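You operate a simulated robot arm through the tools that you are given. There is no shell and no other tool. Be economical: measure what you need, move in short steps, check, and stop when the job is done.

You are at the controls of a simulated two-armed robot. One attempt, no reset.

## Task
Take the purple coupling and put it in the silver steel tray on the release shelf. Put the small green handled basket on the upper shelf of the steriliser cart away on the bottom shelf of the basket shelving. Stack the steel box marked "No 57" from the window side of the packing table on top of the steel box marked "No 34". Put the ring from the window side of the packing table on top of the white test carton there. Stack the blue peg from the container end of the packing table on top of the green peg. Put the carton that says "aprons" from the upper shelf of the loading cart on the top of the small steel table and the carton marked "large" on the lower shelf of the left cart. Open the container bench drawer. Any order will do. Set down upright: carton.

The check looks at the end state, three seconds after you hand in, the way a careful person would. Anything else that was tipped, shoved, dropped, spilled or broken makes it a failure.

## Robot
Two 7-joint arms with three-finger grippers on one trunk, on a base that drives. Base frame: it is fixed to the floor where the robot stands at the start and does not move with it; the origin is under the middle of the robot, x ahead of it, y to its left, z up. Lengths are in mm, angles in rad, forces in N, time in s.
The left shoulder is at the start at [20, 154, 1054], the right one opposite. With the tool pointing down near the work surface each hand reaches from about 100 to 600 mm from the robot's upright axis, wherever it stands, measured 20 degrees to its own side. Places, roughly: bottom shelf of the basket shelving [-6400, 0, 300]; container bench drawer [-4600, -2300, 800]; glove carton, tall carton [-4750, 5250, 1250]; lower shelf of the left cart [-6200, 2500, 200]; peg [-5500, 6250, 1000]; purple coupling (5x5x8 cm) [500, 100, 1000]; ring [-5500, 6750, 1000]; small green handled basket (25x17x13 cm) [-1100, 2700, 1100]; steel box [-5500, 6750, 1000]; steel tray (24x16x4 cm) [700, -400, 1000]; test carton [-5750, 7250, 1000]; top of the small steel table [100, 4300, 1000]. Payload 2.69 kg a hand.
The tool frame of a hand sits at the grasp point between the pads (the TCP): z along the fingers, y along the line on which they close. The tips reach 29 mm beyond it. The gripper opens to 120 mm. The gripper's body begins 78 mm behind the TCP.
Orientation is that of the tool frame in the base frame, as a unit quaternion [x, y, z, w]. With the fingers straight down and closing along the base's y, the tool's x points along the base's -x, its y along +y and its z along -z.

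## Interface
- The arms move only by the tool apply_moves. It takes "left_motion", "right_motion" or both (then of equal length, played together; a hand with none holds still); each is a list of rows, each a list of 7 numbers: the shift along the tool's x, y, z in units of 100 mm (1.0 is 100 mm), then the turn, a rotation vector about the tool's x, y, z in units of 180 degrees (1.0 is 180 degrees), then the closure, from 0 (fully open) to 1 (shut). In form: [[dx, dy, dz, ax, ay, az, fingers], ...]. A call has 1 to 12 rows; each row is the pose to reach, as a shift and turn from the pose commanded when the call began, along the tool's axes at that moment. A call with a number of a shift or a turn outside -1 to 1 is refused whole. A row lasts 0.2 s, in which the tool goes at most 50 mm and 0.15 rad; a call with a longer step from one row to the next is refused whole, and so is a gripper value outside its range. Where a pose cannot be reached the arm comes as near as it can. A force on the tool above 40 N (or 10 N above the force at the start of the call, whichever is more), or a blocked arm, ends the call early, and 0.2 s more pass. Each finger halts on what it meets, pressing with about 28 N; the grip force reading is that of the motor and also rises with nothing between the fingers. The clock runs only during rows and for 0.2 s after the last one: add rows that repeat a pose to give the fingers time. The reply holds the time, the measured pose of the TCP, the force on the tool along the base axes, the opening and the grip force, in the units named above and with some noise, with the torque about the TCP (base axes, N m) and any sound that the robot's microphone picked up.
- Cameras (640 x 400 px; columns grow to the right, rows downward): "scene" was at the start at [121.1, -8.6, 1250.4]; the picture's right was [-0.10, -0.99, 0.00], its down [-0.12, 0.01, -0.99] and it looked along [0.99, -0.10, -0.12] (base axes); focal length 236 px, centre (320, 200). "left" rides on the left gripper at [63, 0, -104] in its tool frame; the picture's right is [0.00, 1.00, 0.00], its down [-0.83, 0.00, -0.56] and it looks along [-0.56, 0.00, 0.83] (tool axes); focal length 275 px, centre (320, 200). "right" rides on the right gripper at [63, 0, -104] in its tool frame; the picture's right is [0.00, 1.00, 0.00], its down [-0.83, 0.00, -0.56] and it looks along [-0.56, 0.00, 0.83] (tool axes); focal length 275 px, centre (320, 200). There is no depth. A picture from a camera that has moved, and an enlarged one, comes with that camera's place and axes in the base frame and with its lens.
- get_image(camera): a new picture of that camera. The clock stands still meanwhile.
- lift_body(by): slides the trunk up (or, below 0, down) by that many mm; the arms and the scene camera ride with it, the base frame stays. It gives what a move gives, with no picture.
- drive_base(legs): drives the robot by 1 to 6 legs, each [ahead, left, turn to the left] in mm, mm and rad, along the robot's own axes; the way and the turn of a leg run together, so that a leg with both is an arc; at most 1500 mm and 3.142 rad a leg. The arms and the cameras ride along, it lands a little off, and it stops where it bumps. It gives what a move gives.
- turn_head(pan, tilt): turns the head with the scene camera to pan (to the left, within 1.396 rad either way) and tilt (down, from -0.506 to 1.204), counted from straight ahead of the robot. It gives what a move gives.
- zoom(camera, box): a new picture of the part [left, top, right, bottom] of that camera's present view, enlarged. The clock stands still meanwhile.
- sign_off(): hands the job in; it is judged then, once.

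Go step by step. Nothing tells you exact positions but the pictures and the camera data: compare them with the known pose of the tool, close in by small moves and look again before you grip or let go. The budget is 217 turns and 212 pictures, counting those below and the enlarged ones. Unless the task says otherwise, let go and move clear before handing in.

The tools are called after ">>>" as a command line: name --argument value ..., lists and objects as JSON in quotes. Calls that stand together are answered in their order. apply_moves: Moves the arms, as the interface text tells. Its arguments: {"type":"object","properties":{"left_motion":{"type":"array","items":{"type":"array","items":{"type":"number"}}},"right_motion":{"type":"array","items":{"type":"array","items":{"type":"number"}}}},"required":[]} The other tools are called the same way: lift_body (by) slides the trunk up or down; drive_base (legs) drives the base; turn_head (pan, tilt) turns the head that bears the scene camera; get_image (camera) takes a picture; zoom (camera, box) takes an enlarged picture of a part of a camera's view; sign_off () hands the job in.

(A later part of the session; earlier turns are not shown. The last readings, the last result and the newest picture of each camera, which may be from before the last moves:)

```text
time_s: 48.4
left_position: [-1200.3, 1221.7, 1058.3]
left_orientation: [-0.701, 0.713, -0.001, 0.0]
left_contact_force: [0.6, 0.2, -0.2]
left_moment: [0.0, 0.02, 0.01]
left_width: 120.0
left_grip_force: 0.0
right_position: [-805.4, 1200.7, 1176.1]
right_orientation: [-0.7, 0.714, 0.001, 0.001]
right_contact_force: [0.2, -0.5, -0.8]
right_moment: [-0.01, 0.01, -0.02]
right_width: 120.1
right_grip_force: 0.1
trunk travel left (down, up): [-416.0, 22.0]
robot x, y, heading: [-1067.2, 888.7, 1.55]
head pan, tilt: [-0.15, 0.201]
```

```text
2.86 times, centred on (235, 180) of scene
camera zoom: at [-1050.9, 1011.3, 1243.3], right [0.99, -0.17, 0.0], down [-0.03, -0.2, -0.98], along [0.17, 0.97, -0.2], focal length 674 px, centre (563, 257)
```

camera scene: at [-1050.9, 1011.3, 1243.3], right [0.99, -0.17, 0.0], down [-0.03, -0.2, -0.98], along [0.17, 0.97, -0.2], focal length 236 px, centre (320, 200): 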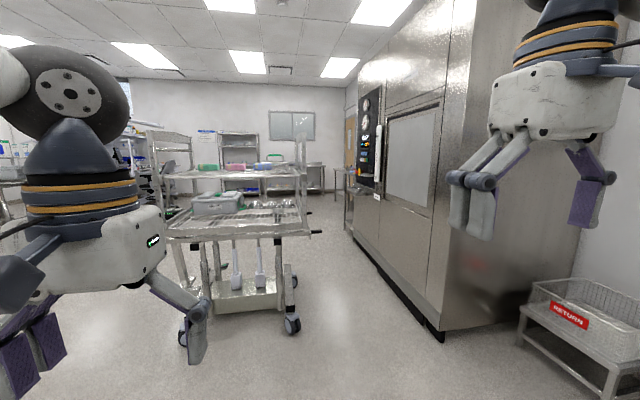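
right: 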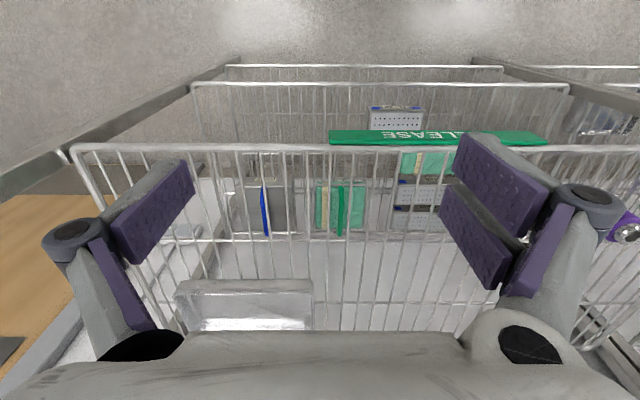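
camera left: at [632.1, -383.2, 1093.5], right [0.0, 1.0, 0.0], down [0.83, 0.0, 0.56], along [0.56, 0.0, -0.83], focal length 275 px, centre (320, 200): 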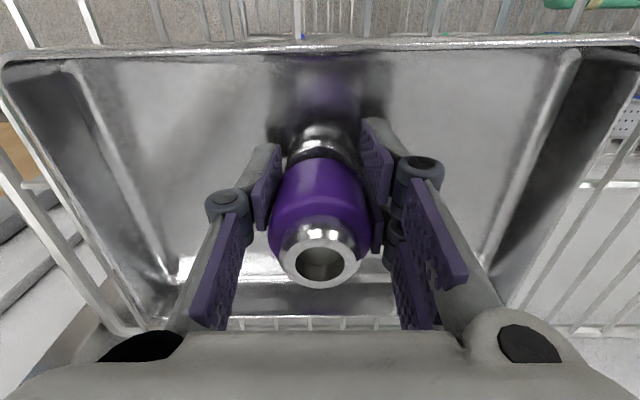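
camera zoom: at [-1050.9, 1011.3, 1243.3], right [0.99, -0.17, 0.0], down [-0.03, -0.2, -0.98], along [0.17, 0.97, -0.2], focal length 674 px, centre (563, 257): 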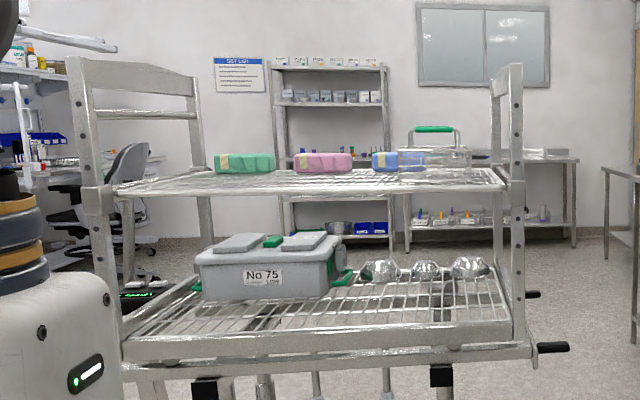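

The small basket with the green handle is at the right end of the upper shelf, near [-1085, 2700], with the handle top at about z 1215. I raise the left hand and drive nearer, a little to the right.

>>> apply_moves --left_motion '[[0, 0, -0.4, 0, 0, 0, 0], [0, 0, -0.8, 0, 0, 0, 0], [0, 0, -1.0, 0, 0, 0, 0]]'

>>> apply_moves --left_motion '[[0, 0, -0.4, 0, 0, 0, 0], [0, 0, -0.8, 0, 0, 0, 0], [0, 0, -1.0, 0, 0, 0, 0]]'

>>> drive_base --legs '[[1000, -120, 0.02]]'

>>> get_image --camera "left"

>>> get_image --camera "scene"

```text
time_s: 49.2
left_position: [-1200.6, 1221.6, 1159.2]
left_orientation: [-0.701, 0.714, 0.0, 0.0]
left_contact_force: [-0.8, 0.0, 0.7]
left_moment: [0.02, -0.02, -0.01]
left_width: 119.7
left_grip_force: 0.1
right_position: [-805.1, 1199.3, 1177.0]
right_orientation: [-0.699, 0.715, 0.0, 0.0]
right_contact_force: [0.3, 0.2, 1.0]
right_moment: [0.02, 0.01, 0.01]
right_width: 120.1
right_grip_force: 0.1
trunk travel left (down, up): [-416.0, 22.0]
robot x, y, heading: [-1064.0, 891.6, 1.549]
head pan, tilt: [-0.15, 0.201]
```

```text
time_s: 50.0
left_position: [-1200.9, 1223.4, 1225.7]
left_orientation: [-0.7, 0.714, 0.0, 0.002]
left_contact_force: [-0.3, 0.2, 0.8]
left_moment: [-0.02, -0.03, 0.02]
left_width: 119.9
left_grip_force: 0.1
left hand out of reach, approached as far as the arm can: row 2, 3
right_position: [-806.9, 1200.6, 1175.8]
right_orientation: [-0.7, 0.714, 0.001, 0.001]
right_contact_force: [0.5, 0.6, -0.4]
right_moment: [-0.01, -0.01, -0.03]
right_width: 120.0
right_grip_force: 0.1
trunk travel left (down, up): [-416.0, 22.0]
robot x, y, heading: [-1067.4, 890.8, 1.552]
head pan, tilt: [-0.15, 0.201]
```

```text
time_s: 55.3
left_position: [-1065.0, 2232.9, 1225.0]
left_orientation: [-0.703, 0.711, 0.0, 0.001]
left_contact_force: [0.3, 0.5, -0.9]
left_moment: [-0.02, -0.05, 0.01]
left_width: 120.1
left_grip_force: 0.1
right_position: [-669.7, 2210.8, 1176.4]
right_orientation: [-0.703, 0.711, 0.0, 0.001]
right_contact_force: [0.6, 0.5, 0.7]
right_moment: [-0.03, -0.03, 0.02]
right_width: 119.9
right_grip_force: 0.0
trunk travel left (down, up): [-416.0, 22.0]
robot x, y, heading: [-929.5, 1898.2, 1.557]
head pan, tilt: [-0.15, 0.201]
```

```text
181 pictures are left
camera left: at [-1065.2, 2170.7, 1329.7], right [-1.0, 0.02, 0.0], down [0.01, 0.83, 0.56], along [0.01, 0.56, -0.83], focal length 275 px, centre (320, 200)
```

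left: 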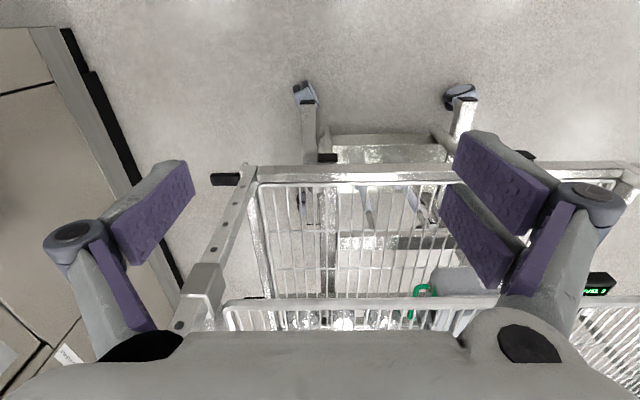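

```text
180 pictures are left
camera scene: at [-913.2, 2021.0, 1243.3], right [0.99, -0.16, 0.0], down [-0.03, -0.2, -0.98], along [0.16, 0.97, -0.2], focal length 236 px, centre (320, 200)
```

scene: 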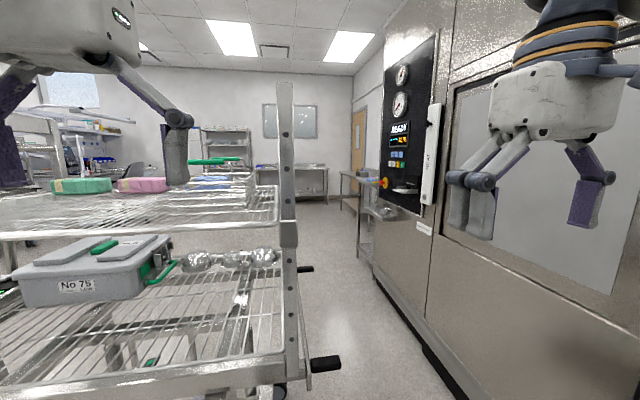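

The basket's handle is just above the far right of the upper shelf. I zoom in to get its position and shape.

>>> zoom --camera "scene" --box '[130, 130, 310, 240]'

>>> turn_head --pan 0.3 --tilt 0.1

>>> get_image --camera "scene"

```text
3.56 times, centred on (220, 185) of scene
camera zoom: at [-913.2, 2021.0, 1243.3], right [0.99, -0.16, 0.0], down [-0.03, -0.2, -0.98], along [0.16, 0.97, -0.2], focal length 839 px, centre (676, 253)
```

zoom: 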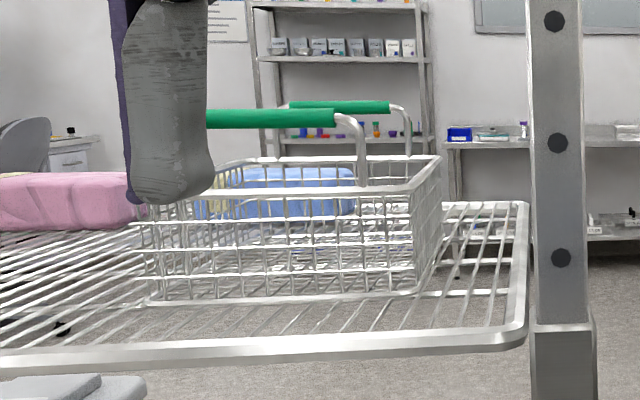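

```text
time_s: 56.2
left_position: [-1063.7, 2233.1, 1225.4]
left_orientation: [-0.703, 0.711, 0.0, 0.001]
left_contact_force: [0.3, 0.5, 0.0]
left_moment: [0.01, -0.01, 0.03]
left_width: 120.3
left_grip_force: 0.2
right_position: [-669.8, 2211.1, 1176.4]
right_orientation: [-0.702, 0.712, 0.001, 0.0]
right_contact_force: [-0.2, 0.2, 0.0]
right_moment: [0.01, 0.02, -0.01]
right_width: 120.1
right_grip_force: 0.1
trunk travel left (down, up): [-416.0, 22.0]
robot x, y, heading: [-929.1, 1895.4, 1.554]
head pan, tilt: [0.3, 0.099]
```

```text
178 pictures are left
camera scene: at [-954.3, 2017.3, 1252.7], right [0.96, 0.28, 0.0], down [0.03, -0.1, -0.99], along [-0.28, 0.95, -0.1], focal length 236 px, centre (320, 200)
```

scene: 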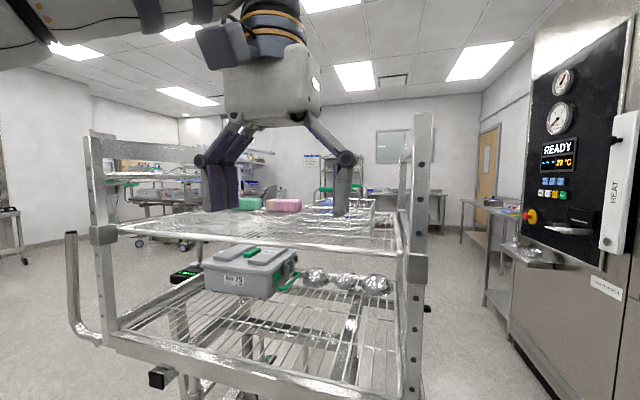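

The basket has a handle at each end, with its long side along y. It sits at roughly x -1158 to -990, y 2570 to 2820, rim z about 1177. I'll try pinching the left long wall at its middle with the left hand, so I move up beside it first.

>>> apply_moves --left_motion '[[0, 0.4, 0, 0, 0, 0, 0.3], [0, 0.9, 0, 0, 0, 0, 0.5]]'

>>> drive_base --legs '[[230, 71, 0.015]]'

>>> get_image --camera "left"

>>> get_image --camera "scene"

```text
time_s: 56.8
left_position: [-1115.5, 2240.1, 1212.6]
left_orientation: [-0.702, 0.712, 0.001, 0.002]
left_contact_force: [-0.6, 0.6, -0.5]
left_moment: [0.01, 0.02, -0.01]
left_width: 59.9
left_grip_force: 0.0
left hand out of reach, approached as far as the arm can: row 1, 2
right_position: [-667.8, 2210.2, 1175.9]
right_orientation: [-0.702, 0.712, 0.001, 0.0]
right_contact_force: [0.2, 0.6, 1.1]
right_moment: [0.01, 0.03, 0.0]
right_width: 120.1
right_grip_force: 0.1
trunk travel left (down, up): [-416.0, 22.0]
robot x, y, heading: [-928.3, 1903.4, 1.554]
head pan, tilt: [0.3, 0.099]
```

```text
time_s: 58.6
left_position: [-1191.0, 2463.8, 1213.2]
left_orientation: [0.708, -0.706, 0.0, -0.001]
left_contact_force: [-0.6, -0.2, 0.5]
left_moment: [-0.03, -0.01, 0.01]
left_width: 59.9
left_grip_force: 0.1
right_position: [-746.3, 2443.0, 1175.1]
right_orientation: [0.709, -0.706, -0.001, -0.001]
right_contact_force: [0.2, 0.2, -0.4]
right_moment: [-0.04, 0.0, -0.03]
right_width: 120.0
right_grip_force: 0.1
trunk travel left (down, up): [-416.0, 22.0]
robot x, y, heading: [-998.1, 2127.7, 1.573]
head pan, tilt: [0.3, 0.099]
```

```text
177 pictures are left
camera left: at [-1192.2, 2401.6, 1316.8], right [-1.0, 0.0, 0.0], down [0.0, 0.83, 0.56], along [0.0, 0.56, -0.83], focal length 275 px, centre (320, 200)
```

left: 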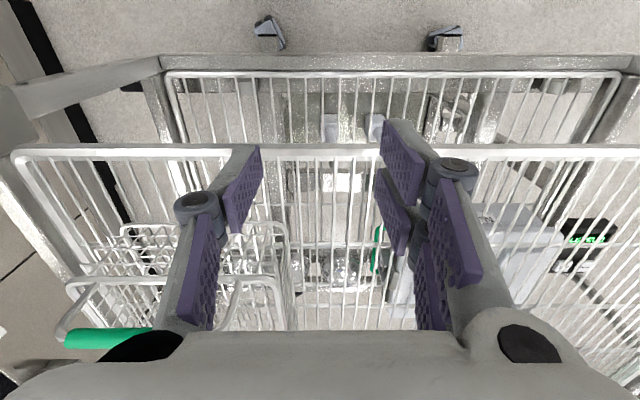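

```text
176 pictures are left
camera scene: at [-1026.6, 2244.7, 1252.7], right [0.95, 0.3, 0.0], down [0.03, -0.1, -0.99], along [-0.3, 0.95, -0.1], focal length 236 px, centre (320, 200)
```

scene: 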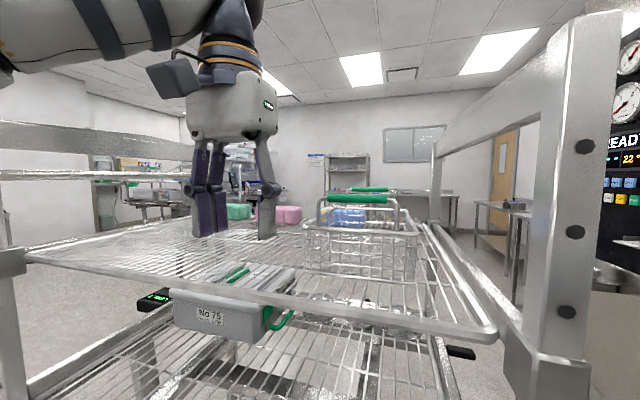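

The left wall is at about x -1163. I advance the hand forward along its outside, 25 mm farther left, staying high.

>>> apply_moves --left_motion '[[-0.1, 0.25, 0, 0, 0, 0, 0.5], [-0.5, 0.25, 0, 0, 0, 0, 0.5], [-0.9, 0.25, 0, 0, 0, 0, 0.5], [-1.0, 0.25, 0, 0, 0, 0, 0.5]]'

>>> apply_moves --left_motion '[[-0.4, 0, 0, 0, 0, 0, 0.5], [-0.8, 0, 0, 0, 0, 0, 0.5], [-1.0, 0, 0, 0, 0, 0, 0.5]]'

>>> get_image --camera "left"

>>> get_image --camera "scene"

```text
time_s: 59.6
left_position: [-1213.0, 2556.2, 1205.8]
left_orientation: [0.707, -0.707, -0.001, -0.004]
left_contact_force: [-0.4, -0.1, -1.0]
left_moment: [-0.02, 0.03, -0.01]
left_width: 59.8
left_grip_force: 0.0
left hand out of reach, approached as far as the arm can: row 3, 4
right_position: [-745.8, 2443.7, 1175.1]
right_orientation: [0.708, -0.706, 0.0, 0.001]
right_contact_force: [0.7, -0.1, -0.6]
right_moment: [-0.03, 0.01, -0.02]
right_width: 120.0
right_grip_force: 0.0
trunk travel left (down, up): [-416.0, 22.0]
robot x, y, heading: [-997.5, 2128.4, 1.574]
head pan, tilt: [0.3, 0.099]
```

```text
time_s: 60.4
left_position: [-1222.6, 2586.6, 1179.5]
left_orientation: [0.709, -0.705, -0.001, -0.003]
left_contact_force: [1.3, -0.7, -0.7]
left_moment: [0.03, 0.02, 0.03]
left_width: 60.0
left_grip_force: 0.0
left hand out of reach, approached as far as the arm can: row 1, 2, 3
right_position: [-744.1, 2440.5, 1177.4]
right_orientation: [0.708, -0.706, 0.0, -0.001]
right_contact_force: [-0.3, -0.7, 0.1]
right_moment: [0.04, 0.0, 0.02]
right_width: 120.0
right_grip_force: 0.0
trunk travel left (down, up): [-416.0, 22.0]
robot x, y, heading: [-998.7, 2123.4, 1.572]
head pan, tilt: [0.3, 0.099]
```

```text
175 pictures are left
camera left: at [-1222.9, 2523.3, 1283.2], right [-1.0, 0.0, 0.0], down [0.0, 0.83, 0.56], along [0.0, 0.56, -0.83], focal length 275 px, centre (320, 200)
```

left: 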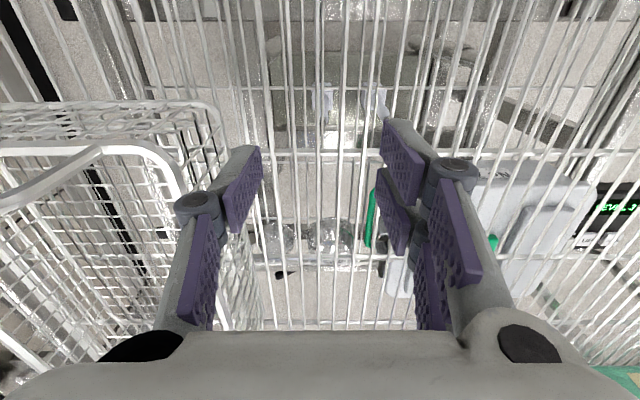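

```text
174 pictures are left
camera scene: at [-1026.4, 2243.6, 1252.8], right [0.95, 0.3, 0.0], down [0.03, -0.09, -1.0], along [-0.3, 0.95, -0.1], focal length 236 px, centre (320, 200)
```

scene: 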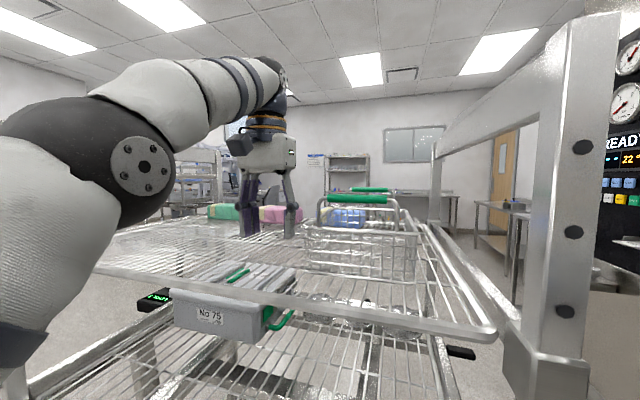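

With the tool straight down, the arm runs out of reach at this height. I pitch the hand 45° forward, which brings the wrist back and lower, and look again.

>>> apply_moves --left_motion '[[0, 0, -0.1, 0, -0.045, 0, 0.5], [0, 0, -0.15, 0, -0.09, 0, 0.5], [0, 0, -0.15, 0, -0.135, 0, 0.5], [0, 0, -0.15, 0, -0.18, 0, 0.5], [0, 0, -0.15, 0, -0.225, 0, 0.5], [0, 0, -0.15, 0, -0.25, 0, 0.5], [-0.4, 0, -0.15, 0, -0.25, 0, 0.5], [-0.8, 0, -0.15, 0, -0.25, 0, 0.5], [-1.0, 0, -0.15, 0, -0.25, 0, 0.5]]'

>>> get_image --camera "left"

>>> get_image --camera "scene"

```text
time_s: 62.4
left_position: [-1222.3, 2686.9, 1193.9]
left_orientation: [0.655, -0.651, -0.272, -0.272]
left_contact_force: [0.0, -0.7, 0.9]
left_moment: [0.01, 0.0, 0.02]
left_width: 60.0
left_grip_force: 0.0
right_position: [-745.0, 2442.9, 1175.7]
right_orientation: [0.709, -0.706, -0.001, -0.001]
right_contact_force: [-0.3, 0.1, -0.3]
right_moment: [-0.02, 0.01, 0.03]
right_width: 120.0
right_grip_force: 0.0
trunk travel left (down, up): [-416.0, 22.0]
robot x, y, heading: [-999.2, 2128.8, 1.577]
head pan, tilt: [0.3, 0.099]
```

```text
173 pictures are left
camera left: at [-1222.0, 2569.5, 1222.5], right [-1.0, 0.0, 0.0], down [0.0, 0.19, 0.98], along [0.0, 0.98, -0.19], focal length 275 px, centre (320, 200)
```

left: 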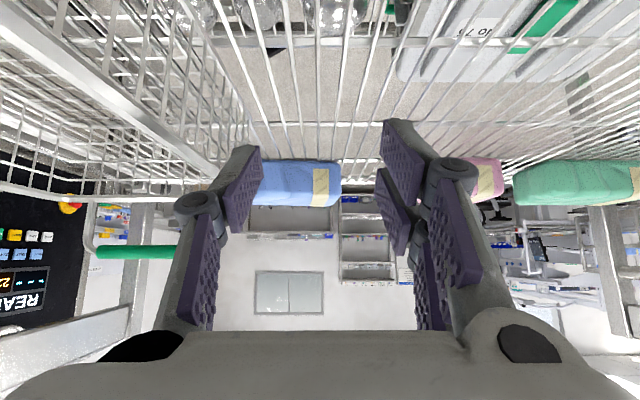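

```text
172 pictures are left
camera scene: at [-1026.2, 2244.5, 1252.7], right [0.95, 0.3, 0.0], down [0.03, -0.1, -0.99], along [-0.3, 0.95, -0.1], focal length 236 px, centre (320, 200)
```

scene: 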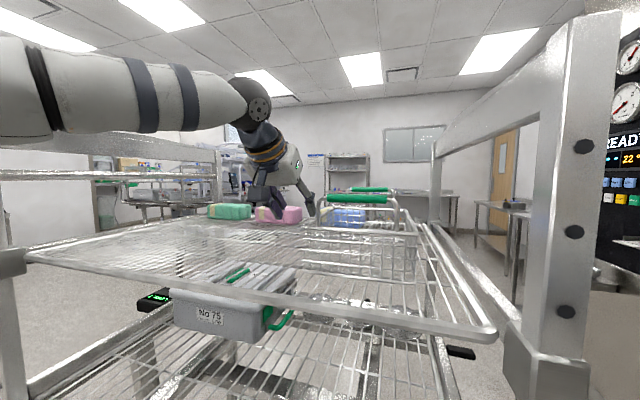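

At 45° pitch the hand reaches easily, but its camera would foul the front handle. I use about 25° pitch with the trunk raised and the base slightly closer, then shift right so that the fingers straddle the left wall from above.

>>> lift_body --by 20

>>> drive_base --legs '[[25, 0, 0]]'

>>> apply_moves --left_motion '[[-0.15, 0, -0.15, 0, 0.04, 0, 0.5], [-0.15, 0, -0.15, 0, 0.08, 0, 0.5], [-0.15, 0, -0.15, 0, 0.11, 0, 0.5], [-0.15, 0, -0.15, 0, 0.11, 0, 0.5]]'

>>> get_image --camera "left"

>>> get_image --camera "scene"

```text
time_s: 63.0
left_position: [-1222.3, 2687.6, 1213.8]
left_orientation: [0.654, -0.652, -0.271, -0.271]
left_contact_force: [-0.3, 0.2, -0.4]
left_moment: [-0.01, -0.01, -0.01]
left_width: 60.2
left_grip_force: 0.0
right_position: [-744.9, 2444.2, 1196.8]
right_orientation: [0.708, -0.706, 0.0, 0.0]
right_contact_force: [-0.2, 0.9, 0.2]
right_moment: [-0.03, 0.0, 0.0]
right_width: 120.1
right_grip_force: 0.1
trunk travel left (down, up): [-436.0, 2.0]
robot x, y, heading: [-995.9, 2123.6, 1.578]
head pan, tilt: [0.3, 0.099]
```

```text
time_s: 63.9
left_position: [-1221.6, 2709.9, 1215.0]
left_orientation: [0.655, -0.651, -0.272, -0.272]
left_contact_force: [-0.5, 0.8, -0.1]
left_moment: [-0.05, -0.01, -0.03]
left_width: 60.2
left_grip_force: 0.1
right_position: [-745.8, 2467.1, 1196.5]
right_orientation: [0.708, -0.706, -0.001, -0.002]
right_contact_force: [0.4, -0.2, -0.4]
right_moment: [-0.01, 0.0, 0.01]
right_width: 120.1
right_grip_force: 0.1
trunk travel left (down, up): [-436.0, 2.0]
robot x, y, heading: [-998.9, 2152.8, 1.577]
head pan, tilt: [0.3, 0.099]
```

```text
time_s: 64.8
left_position: [-1233.2, 2691.1, 1220.4]
left_orientation: [0.691, -0.689, -0.153, -0.155]
left_contact_force: [0.7, -0.2, -0.3]
left_moment: [-0.03, 0.02, 0.0]
left_width: 60.1
left_grip_force: 0.1
left hand out of reach, approached as far as the arm can: row 3, 4
right_position: [-744.3, 2468.1, 1194.8]
right_orientation: [0.708, -0.706, 0.0, -0.001]
right_contact_force: [-0.3, 0.9, 0.0]
right_moment: [-0.01, 0.0, 0.01]
right_width: 119.9
right_grip_force: 0.0
trunk travel left (down, up): [-436.0, 2.0]
robot x, y, heading: [-993.6, 2150.8, 1.572]
head pan, tilt: [0.3, 0.099]
```

```text
171 pictures are left
camera left: at [-1233.0, 2589.9, 1288.6], right [-1.0, 0.0, 0.0], down [0.0, 0.52, 0.86], along [0.0, 0.86, -0.52], focal length 275 px, centre (320, 200)
```

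left: 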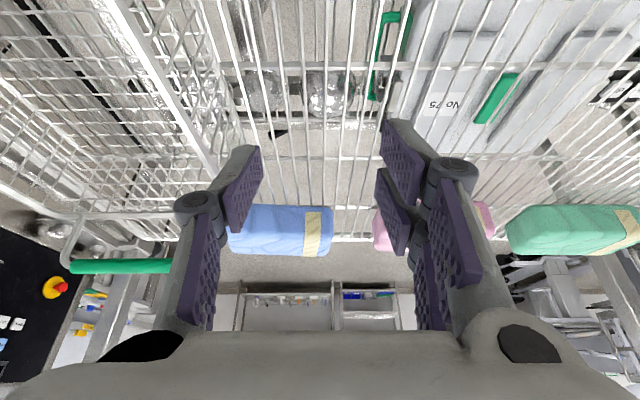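

```text
170 pictures are left
camera scene: at [-1025.9, 2244.5, 1272.8], right [0.95, 0.3, 0.0], down [0.03, -0.1, -0.99], along [-0.3, 0.95, -0.1], focal length 236 px, centre (320, 200)
```

scene: 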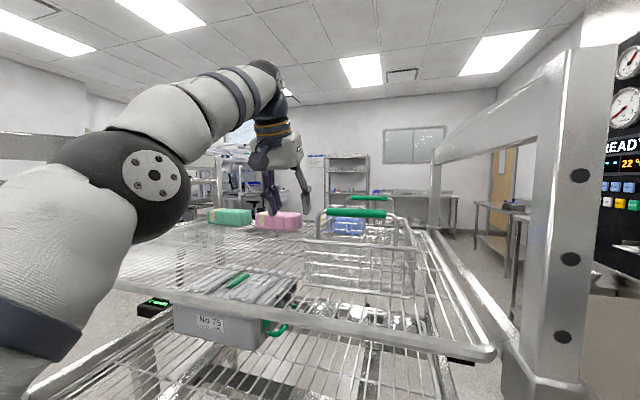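

The wall rim is about 75 mm to the right of the fingers. I shift over it and forward slightly while staying above the rim, then check.

>>> apply_moves --left_motion '[[0, -0.4, 0, 0, 0, 0, 0.5], [0, -0.75, 0, 0, 0, 0, 0.5], [-0.14, -0.75, 0.1, 0, 0, 0, 0.5], [-0.28, -0.75, 0.2, 0, 0, 0, 0.5], [-0.28, -0.75, 0.2, 0, 0, 0, 0.5]]'

>>> get_image --camera "left"

>>> zoom --camera "scene" --box '[200, 80, 440, 320]'

```text
time_s: 66.0
left_position: [-1157.9, 2701.9, 1201.5]
left_orientation: [0.692, -0.688, -0.154, -0.156]
left_contact_force: [-0.1, 0.6, -0.1]
left_moment: [0.01, -0.03, -0.06]
left_width: 60.2
left_grip_force: 0.0
left hand out of reach, approached as far as the arm can: row 3, 4, 5
right_position: [-745.3, 2467.7, 1195.5]
right_orientation: [0.709, -0.705, 0.0, -0.001]
right_contact_force: [-0.3, 0.4, -0.9]
right_moment: [0.01, -0.01, 0.01]
right_width: 120.1
right_grip_force: 0.1
trunk travel left (down, up): [-436.0, 2.0]
robot x, y, heading: [-1001.4, 2150.0, 1.574]
head pan, tilt: [0.3, 0.099]
```

```text
169 pictures are left
camera left: at [-1158.0, 2601.0, 1268.3], right [-1.0, 0.0, 0.0], down [0.0, 0.51, 0.86], along [0.0, 0.86, -0.51], focal length 275 px, centre (320, 200)
```

left: 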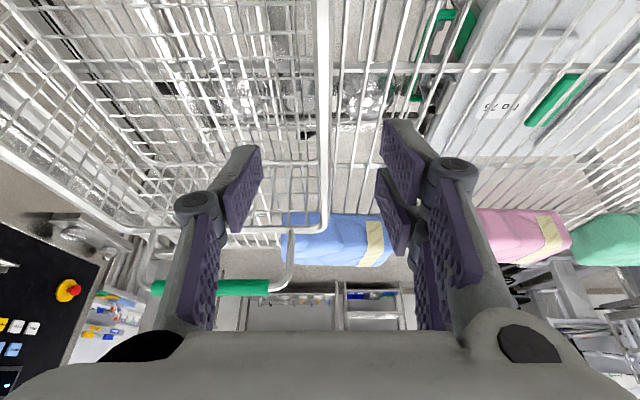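

```text
1.67 times, centred on (320, 200) of scene
camera zoom: at [-1026.7, 2243.3, 1273.0], right [0.95, 0.3, 0.0], down [0.03, -0.09, -1.0], along [-0.3, 0.95, -0.1], focal length 393 px, centre (320, 200)
```

zoom: 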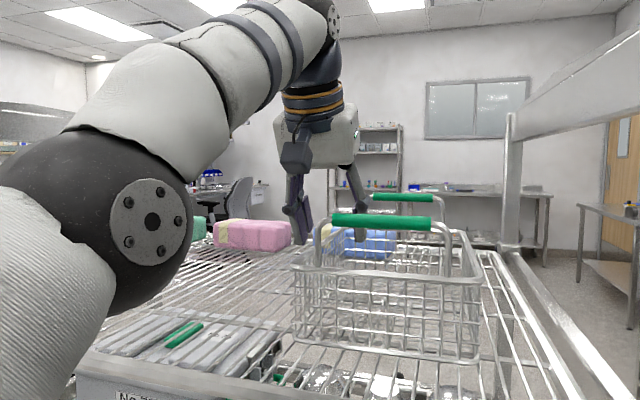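

The rim wire runs exactly between the fingers. I lower the hand over it, moving slightly forward, and check for contact.

>>> apply_moves --left_motion '[[-0.06, 0, 0.12, 0, 0, 0, 0.5], [-0.02, 0, 0.26, 0, 0, 0, 0.5], [0.03, 0, 0.386, 0, 0, 0, 0.5], [0.03, 0, 0.386, 0, 0, 0, 0.5]]'

>>> get_image --camera "left"

>>> zoom --camera "scene" --box '[240, 100, 440, 300]'

```text
time_s: 67.0
left_position: [-1157.5, 2720.1, 1168.3]
left_orientation: [0.691, -0.688, -0.155, -0.155]
left_contact_force: [0.5, 0.4, 0.2]
left_moment: [-0.01, 0.03, -0.02]
left_width: 60.1
left_grip_force: 0.1
left hand out of reach, approached as far as the arm can: row 1, 3, 4
right_position: [-745.8, 2467.9, 1196.2]
right_orientation: [0.708, -0.706, -0.001, -0.001]
right_contact_force: [-0.4, -0.9, -0.4]
right_moment: [-0.04, -0.01, -0.02]
right_width: 119.8
right_grip_force: 0.0
trunk travel left (down, up): [-436.0, 2.0]
robot x, y, heading: [-1000.1, 2147.1, 1.571]
head pan, tilt: [0.3, 0.099]
```

```text
167 pictures are left
camera left: at [-1157.9, 2619.9, 1236.6], right [-1.0, 0.0, 0.0], down [0.0, 0.51, 0.86], along [0.0, 0.86, -0.51], focal length 275 px, centre (320, 200)
```

left: 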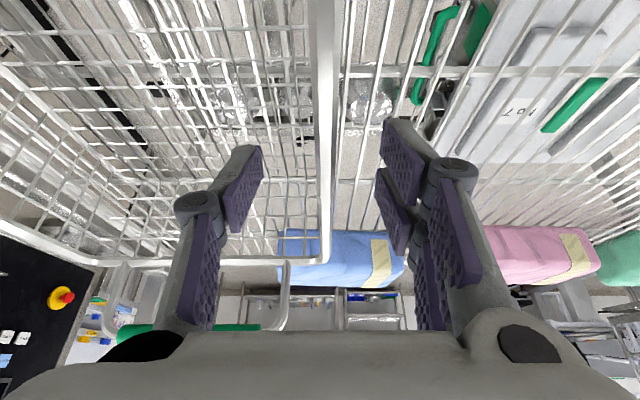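

```text
2.00 times, centred on (340, 200) of scene
camera zoom: at [-1026.3, 2243.3, 1273.0], right [0.95, 0.3, 0.0], down [0.03, -0.09, -1.0], along [-0.3, 0.95, -0.1], focal length 472 px, centre (280, 200)
```

zoom: 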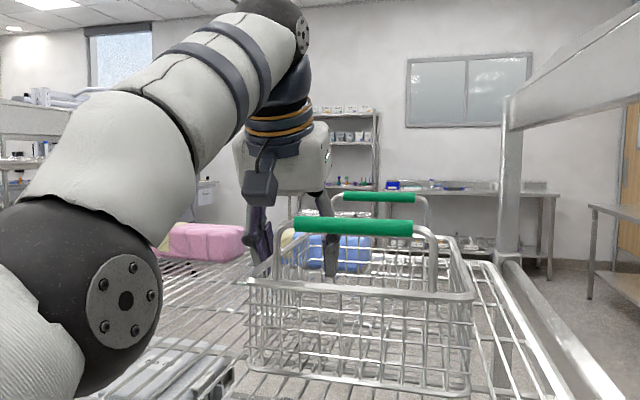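

The fingers straddle the wall with the handles clear. I go 15 mm deeper, close on the wall, then lift only a little to test for tilt.

>>> apply_moves --left_motion '[[0.066, 0, 0.135, 0, 0, 0, 0.5], [0.066, 0, 0.135, 0, 0, 0, 0.75], [0.066, 0, 0.135, 0, 0, 0, 1], [0.066, 0, 0.135, 0, 0, 0, 1], [0.066, 0, 0.135, 0, 0, 0, 1]]'

>>> apply_moves --left_motion '[[-0.044, 0, -0.09, 0, 0, 0, 1], [-0.088, 0, -0.18, 0, 0, 0, 1], [-0.088, 0, -0.18, 0, 0, 0, 1]]'

>>> zoom --camera "scene" --box '[240, 100, 440, 300]'

>>> get_image --camera "left"

```text
time_s: 68.2
left_position: [-1157.5, 2726.8, 1158.1]
left_orientation: [0.692, -0.688, -0.154, -0.155]
left_contact_force: [-0.7, -0.9, -0.7]
left_moment: [0.18, -0.08, 0.05]
left_width: 5.9
left_grip_force: 28.2
left hand out of reach, approached as far as the arm can: row 1, 2, 3, 4, 5
right_position: [-744.8, 2468.2, 1196.4]
right_orientation: [0.708, -0.706, -0.001, 0.0]
right_contact_force: [0.8, 0.1, 0.2]
right_moment: [0.01, 0.01, -0.02]
right_width: 120.3
right_grip_force: 0.0
trunk travel left (down, up): [-436.0, 2.0]
robot x, y, heading: [-998.6, 2149.2, 1.572]
head pan, tilt: [0.3, 0.099]
```

```text
time_s: 69.0
left_position: [-1156.6, 2722.8, 1169.2]
left_orientation: [0.692, -0.688, -0.154, -0.155]
left_contact_force: [0.0, 0.3, -3.7]
left_moment: [0.13, 0.35, 0.0]
left_width: 6.0
left_grip_force: 27.6
left hand out of reach, approached as far as the arm can: row 1, 2, 3
right_position: [-744.9, 2467.9, 1195.9]
right_orientation: [0.709, -0.706, 0.0, -0.001]
right_contact_force: [0.2, 0.0, -0.9]
right_moment: [0.03, 0.05, 0.0]
right_width: 120.2
right_grip_force: 0.1
trunk travel left (down, up): [-436.0, 2.0]
robot x, y, heading: [-1001.1, 2151.3, 1.574]
head pan, tilt: [0.3, 0.099]
```

```text
2.00 times, centred on (340, 200) of scene
camera zoom: at [-1026.4, 2243.9, 1272.8], right [0.95, 0.3, 0.0], down [0.03, -0.1, -0.99], along [-0.3, 0.95, -0.1], focal length 472 px, centre (280, 200)
```

zoom: 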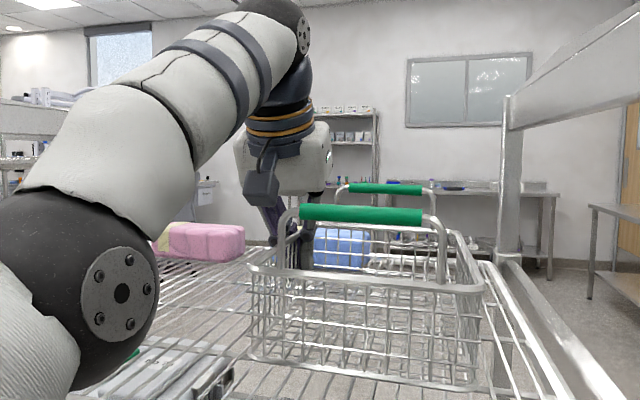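

```text
164 pictures are left
camera left: at [-1157.1, 2621.3, 1236.2], right [-1.0, 0.0, 0.0], down [0.0, 0.51, 0.86], along [0.0, 0.86, -0.51], focal length 275 px, centre (320, 200)
```

left: 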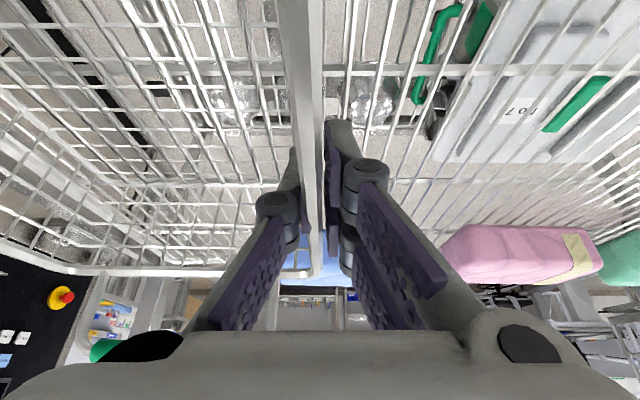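

The basket lifted level (about 3.7 N). I raise it a bit more, drawing it back, then reverse away from the cart.

>>> apply_moves --left_motion '[[0.09, 0, -0.12, 0, 0, 0, 1], [0.18, 0, -0.24, 0, 0, 0, 1], [0.27, 0, -0.38, 0, 0, 0, 1], [0.27, 0, -0.38, 0, 0, 0, 1]]'

>>> drive_base --legs '[[-500, 0, 0]]'

>>> get_image --camera "scene"

```text
time_s: 70.0
left_position: [-1155.2, 2697.9, 1204.2]
left_orientation: [0.692, -0.688, -0.154, -0.155]
left_contact_force: [1.1, -0.8, -4.4]
left_moment: [0.18, 0.34, 0.01]
left_width: 5.8
left_grip_force: 28.3
left hand out of reach, approached as far as the arm can: row 1, 2, 3, 4
right_position: [-746.2, 2467.1, 1196.1]
right_orientation: [0.708, -0.706, -0.001, -0.001]
right_contact_force: [-0.1, 0.8, 0.2]
right_moment: [0.0, 0.03, 0.0]
right_width: 120.1
right_grip_force: 0.1
trunk travel left (down, up): [-436.0, 2.0]
robot x, y, heading: [-1000.7, 2151.1, 1.572]
head pan, tilt: [0.3, 0.099]
```

```text
time_s: 73.0
left_position: [-1153.9, 2205.5, 1203.6]
left_orientation: [0.692, -0.688, -0.155, -0.155]
left_contact_force: [0.0, -0.7, -3.7]
left_moment: [0.19, 0.32, -0.02]
left_width: 6.2
left_grip_force: 28.3
right_position: [-743.4, 1977.4, 1196.5]
right_orientation: [0.709, -0.705, -0.001, -0.001]
right_contact_force: [0.0, -0.3, -0.1]
right_moment: [-0.01, -0.02, 0.0]
right_width: 120.0
right_grip_force: 0.1
trunk travel left (down, up): [-436.0, 2.0]
robot x, y, heading: [-994.3, 1661.7, 1.578]
head pan, tilt: [0.3, 0.099]
```

```text
163 pictures are left
camera scene: at [-1024.6, 1752.4, 1272.9], right [0.95, 0.3, 0.0], down [0.03, -0.09, -0.99], along [-0.3, 0.95, -0.1], focal length 236 px, centre (320, 200)
```

scene: 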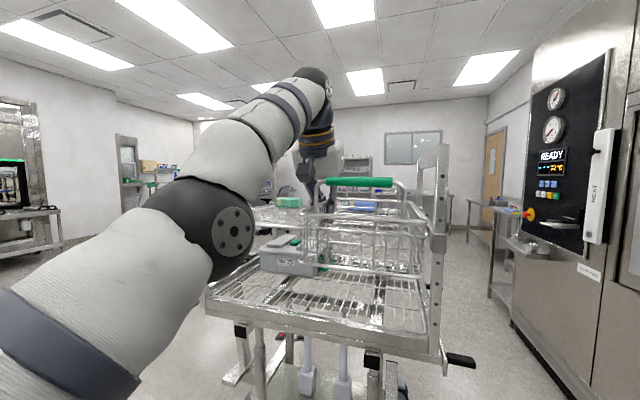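

The basket hangs level and clear. I reverse further, draw the arm in, turn to face -x, and look across the room.

>>> drive_base --legs '[[-650, 0, 0]]'

>>> apply_moves --left_motion '[[0.3, 0, -0.12, 0, 0, 0, 1], [0.6, 0, -0.25, 0, 0, 0, 1], [0.9, 0, -0.35, 0, 0, 0, 1], [0.9, 0, -0.35, 0, 0, 0, 1]]'

>>> drive_base --legs '[[0, 0, 1.571]]'

>>> turn_head --pan -0.15 --tilt 0.1

>>> get_image --camera "scene"

```text
time_s: 76.6
left_position: [-1150.9, 1548.3, 1204.4]
left_orientation: [0.69, -0.69, -0.154, -0.155]
left_contact_force: [0.1, 0.4, -4.3]
left_moment: [0.19, 0.39, 0.03]
left_width: 6.0
left_grip_force: 28.3
right_position: [-741.4, 1317.5, 1194.8]
right_orientation: [-0.707, 0.707, 0.001, 0.001]
right_contact_force: [0.0, 0.4, -0.5]
right_moment: [0.03, -0.02, 0.01]
right_width: 119.9
right_grip_force: 0.0
trunk travel left (down, up): [-436.0, 2.0]
robot x, y, heading: [-993.4, 1001.0, 1.574]
head pan, tilt: [0.3, 0.099]
```

```text
time_s: 77.6
left_position: [-1141.9, 1514.7, 1242.5]
left_orientation: [0.69, -0.69, -0.154, -0.155]
left_contact_force: [-0.2, -0.2, -4.3]
left_moment: [0.18, 0.35, -0.02]
left_width: 6.1
left_grip_force: 27.9
left hand out of reach, approached as far as the arm can: row 1, 2, 3, 4
right_position: [-740.9, 1318.0, 1195.8]
right_orientation: [0.707, -0.707, -0.001, 0.0]
right_contact_force: [0.5, 0.8, -1.0]
right_moment: [0.01, -0.02, -0.03]
right_width: 119.9
right_grip_force: 0.0
trunk travel left (down, up): [-436.0, 2.0]
robot x, y, heading: [-997.4, 1000.9, 1.571]
head pan, tilt: [0.3, 0.099]
```

```text
time_s: 81.8
left_position: [-1507.7, 850.6, 1242.8]
left_orientation: [0.976, 0.005, -0.218, 0.0]
left_contact_force: [0.4, -0.7, -4.1]
left_moment: [-0.36, 0.15, -0.01]
left_width: 6.2
left_grip_force: 27.2
right_position: [-1313.1, 1254.3, 1195.9]
right_orientation: [1.0, 0.005, -0.001, 0.001]
right_contact_force: [0.5, 0.9, 0.9]
right_moment: [0.02, -0.01, 0.0]
right_width: 119.9
right_grip_force: 0.0
trunk travel left (down, up): [-436.0, 2.0]
robot x, y, heading: [-997.2, 1003.2, -3.137]
head pan, tilt: [0.3, 0.099]
```

```text
time_s: 82.8
left_position: [-1507.0, 849.6, 1243.6]
left_orientation: [0.976, 0.005, -0.219, 0.001]
left_contact_force: [-0.2, 0.3, -3.4]
left_moment: [-0.34, 0.15, 0.01]
left_width: 5.8
left_grip_force: 28.1
right_position: [-1312.9, 1254.1, 1196.6]
right_orientation: [1.0, 0.004, -0.001, 0.0]
right_contact_force: [0.0, 0.4, 0.2]
right_moment: [0.0, -0.01, -0.01]
right_width: 120.0
right_grip_force: 0.1
trunk travel left (down, up): [-436.0, 2.0]
robot x, y, heading: [-995.5, 1002.3, -3.132]
head pan, tilt: [-0.15, 0.099]
```

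```text
162 pictures are left
camera scene: at [-1090.5, 1015.4, 1272.9], right [0.14, 0.99, 0.0], down [0.1, -0.01, -0.99], along [-0.99, 0.14, -0.1], focal length 236 px, centre (320, 200)
```

scene: 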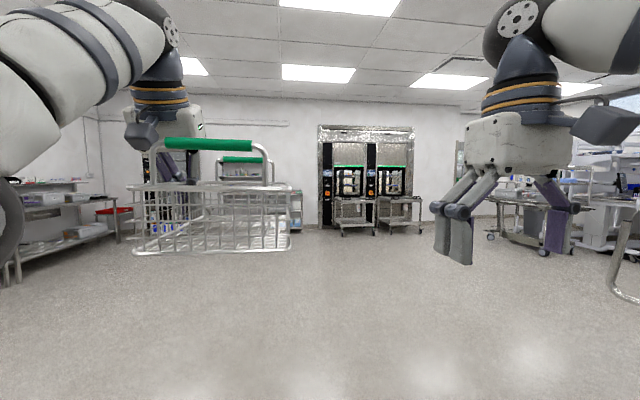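

The way is open. I drive across the room to about [-4600, 50] facing the basket shelving.

>>> drive_base --legs '[[1200, 310, 0], [1200, 310, 0], [1100, 310, -0.009]]'

>>> get_image --camera "scene"

>>> turn_head --pan -0.5 --tilt 0.2

>>> get_image --camera "scene"

```text
time_s: 100.2
left_position: [-4985.1, -60.5, 1244.3]
left_orientation: [0.976, -0.006, -0.218, -0.002]
left_contact_force: [0.2, -0.1, -4.2]
left_moment: [-0.32, 0.15, -0.02]
left_width: 6.1
left_grip_force: 28.0
right_position: [-4783.6, 338.0, 1195.6]
right_orientation: [1.0, -0.006, -0.001, 0.0]
right_contact_force: [0.0, 0.3, 0.8]
right_moment: [-0.02, 0.01, 0.0]
right_width: 119.9
right_grip_force: 0.0
trunk travel left (down, up): [-436.0, 2.0]
robot x, y, heading: [-4471.4, 79.4, 3.126]
head pan, tilt: [-0.15, 0.099]
```

```text
161 pictures are left
camera scene: at [-4565.5, 95.6, 1272.9], right [0.16, 0.99, 0.0], down [0.1, -0.02, -0.99], along [-0.98, 0.16, -0.1], focal length 236 px, centre (320, 200)
```

scene: 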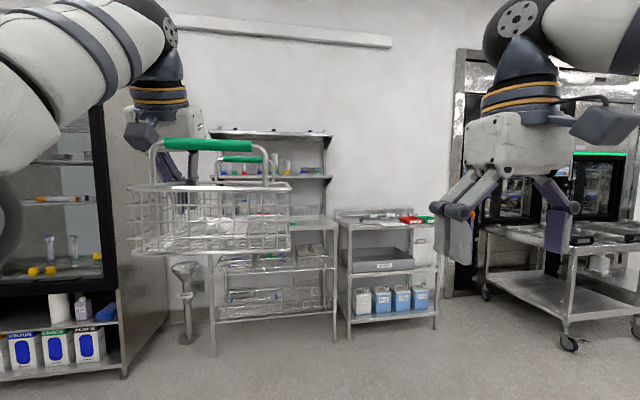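

```text
time_s: 101.0
left_position: [-4985.6, -60.0, 1244.4]
left_orientation: [0.976, -0.006, -0.218, -0.003]
left_contact_force: [0.2, -0.7, -3.5]
left_moment: [-0.35, 0.12, 0.0]
left_width: 5.8
left_grip_force: 27.5
right_position: [-4782.9, 338.8, 1195.6]
right_orientation: [1.0, -0.006, -0.001, 0.001]
right_contact_force: [-0.7, -0.2, 0.0]
right_moment: [-0.01, -0.02, 0.02]
right_width: 120.1
right_grip_force: 0.0
trunk travel left (down, up): [-436.0, 2.0]
robot x, y, heading: [-4467.1, 77.1, 3.128]
head pan, tilt: [-0.499, 0.201]
```

```text
160 pictures are left
camera scene: at [-4555.8, 126.3, 1263.5], right [0.49, 0.87, 0.0], down [0.17, -0.1, -0.98], along [-0.85, 0.48, -0.2], focal length 236 px, centre (320, 200)
```

scene: 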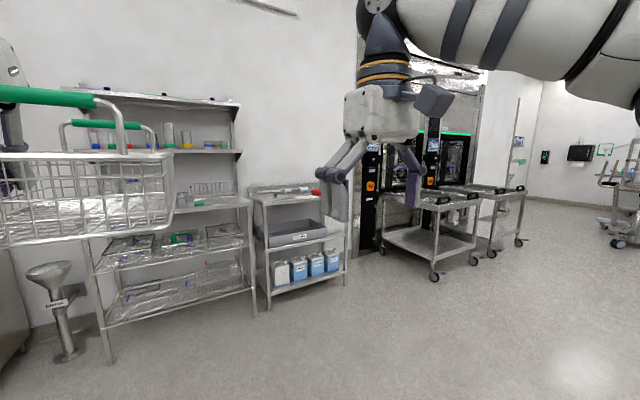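

The shelving with glassware and baskets is ahead. I zoom in on its lower shelves.

>>> zoom --camera "scene" --box '[60, 170, 270, 340]'

>>> zoom --camera "scene" --box '[360, 130, 540, 280]'

```text
2.35 times, centred on (165, 255) of scene
camera zoom: at [-4555.8, 126.3, 1263.5], right [0.49, 0.87, 0.0], down [0.17, -0.1, -0.98], along [-0.85, 0.48, -0.2], focal length 555 px, centre (685, 71)
```

zoom: 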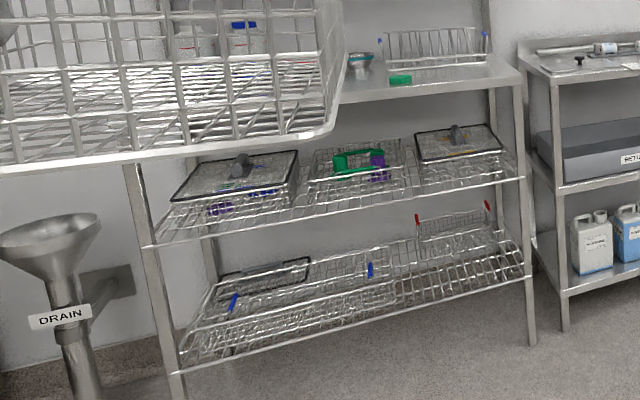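

```text
2.67 times, centred on (450, 205) of scene
camera zoom: at [-4555.8, 126.3, 1263.5], right [0.49, 0.87, 0.0], down [0.17, -0.1, -0.98], along [-0.85, 0.48, -0.2], focal length 629 px, centre (-27, 187)
```

zoom: 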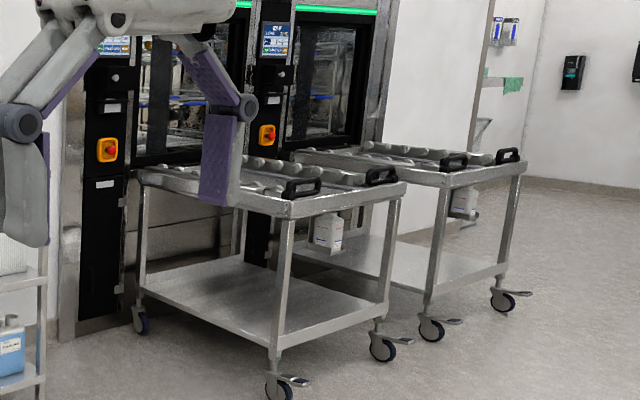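

The bottom shelf holds a few baskets and has about 280 mm of headroom. I lower the trunk, drive closer, and look at where free space is.

>>> lift_body --by -430

>>> drive_base --legs '[[850, 0, 0.012]]'

>>> turn_head --pan -0.1 --tilt 0.5

>>> get_image --camera "scene"

>>> get_image --camera "right"

>>> get_image --camera "left"

```text
refused: -430 is not a number from -400 to 400
```

```text
time_s: 105.4
left_position: [-5814.4, -39.0, 1244.9]
left_orientation: [0.976, -0.011, -0.218, -0.003]
left_contact_force: [-0.2, -0.3, -4.6]
left_moment: [-0.36, 0.17, -0.03]
left_width: 6.0
left_grip_force: 27.9
right_position: [-5607.8, 357.6, 1195.4]
right_orientation: [1.0, -0.012, -0.001, -0.001]
right_contact_force: [0.7, -0.4, -0.7]
right_moment: [0.01, -0.01, 0.02]
right_width: 120.2
right_grip_force: 0.1
trunk travel left (down, up): [-436.0, 2.0]
robot x, y, heading: [-5296.1, 92.8, 3.113]
head pan, tilt: [-0.499, 0.201]
```

```text
time_s: 106.3
left_position: [-5813.7, -40.5, 1245.3]
left_orientation: [0.976, -0.012, -0.218, -0.004]
left_contact_force: [0.2, -0.6, -4.7]
left_moment: [-0.36, 0.17, -0.02]
left_width: 5.8
left_grip_force: 28.0
right_position: [-5607.2, 357.9, 1197.2]
right_orientation: [1.0, -0.011, -0.001, 0.0]
right_contact_force: [0.8, 0.0, -0.7]
right_moment: [0.0, 0.0, 0.01]
right_width: 120.0
right_grip_force: 0.1
trunk travel left (down, up): [-436.0, 2.0]
robot x, y, heading: [-5297.7, 95.1, 3.11]
head pan, tilt: [-0.099, 0.499]
```

```text
157 pictures are left
camera scene: at [-5392.1, 107.6, 1235.9], right [0.12, 0.99, 0.0], down [0.47, -0.06, -0.88], along [-0.87, 0.11, -0.48], focal length 236 px, centre (320, 200)
```

scene: 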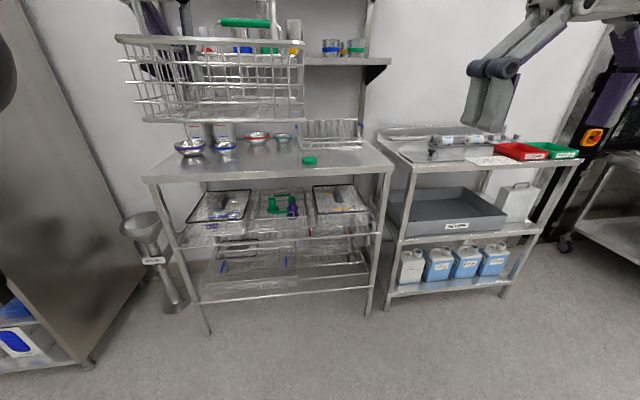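

```text
156 pictures are left
camera right: at [-5543.9, 355.9, 1301.0], right [-0.02, -1.0, 0.0], down [-0.83, 0.02, 0.56], along [-0.56, 0.01, -0.83], focal length 275 px, centre (320, 200)
```

right: 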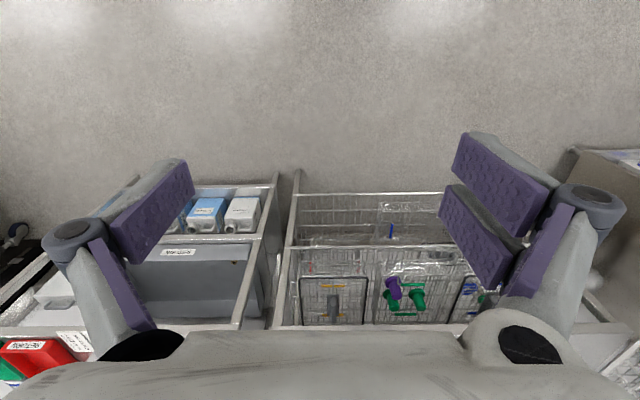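

```text
155 pictures are left
camera left: at [-5712.6, -41.3, 1311.3], right [-0.03, -1.0, 0.0], down [-0.52, 0.01, 0.86], along [-0.86, 0.02, -0.52], focal length 275 px, centre (320, 200)
```

left: 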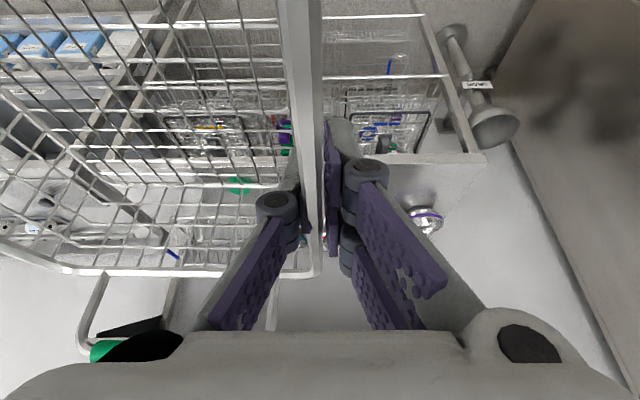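

There's free floor in front. I lower the trunk 400 mm here and look into the bottom shelf.

>>> lift_body --by -400

>>> get_image --camera "scene"

>>> zoom --camera "scene" --box '[120, 80, 420, 280]'

```text
time_s: 110.1
left_position: [-5928.9, -36.3, 471.8]
left_orientation: [0.993, -0.012, 0.121, 0.002]
left_contact_force: [-0.3, 0.0, -3.9]
left_moment: [-0.36, 0.23, 0.02]
left_width: 5.9
left_grip_force: 27.8
right_position: [-5732.1, 361.4, 573.1]
right_orientation: [0.95, -0.012, 0.314, 0.004]
right_contact_force: [0.0, 0.2, 0.2]
right_moment: [0.0, -0.01, 0.02]
right_width: 119.9
right_grip_force: 0.1
trunk travel left (down, up): [-36.0, 402.0]
robot x, y, heading: [-5295.2, 94.5, 3.115]
head pan, tilt: [-0.099, 0.499]
```

```text
154 pictures are left
camera scene: at [-5566.1, 111.7, 799.9], right [0.12, 0.99, 0.0], down [0.48, -0.06, -0.88], along [-0.87, 0.11, -0.48], focal length 236 px, centre (320, 200)
```

scene: 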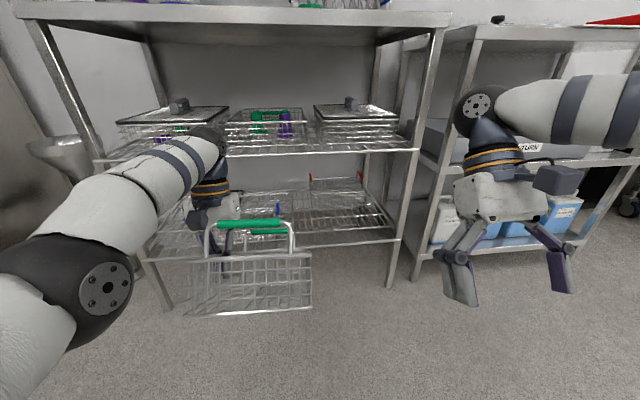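

```text
2.00 times, centred on (270, 180) of scene
camera zoom: at [-5566.1, 111.7, 799.9], right [0.12, 0.99, 0.0], down [0.48, -0.06, -0.88], along [-0.87, 0.11, -0.48], focal length 472 px, centre (420, 240)
```

zoom: 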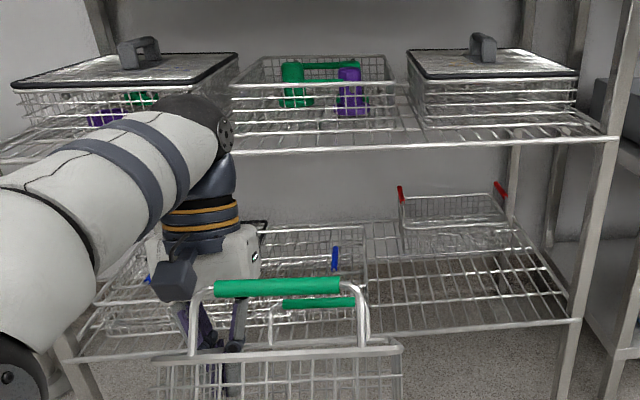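

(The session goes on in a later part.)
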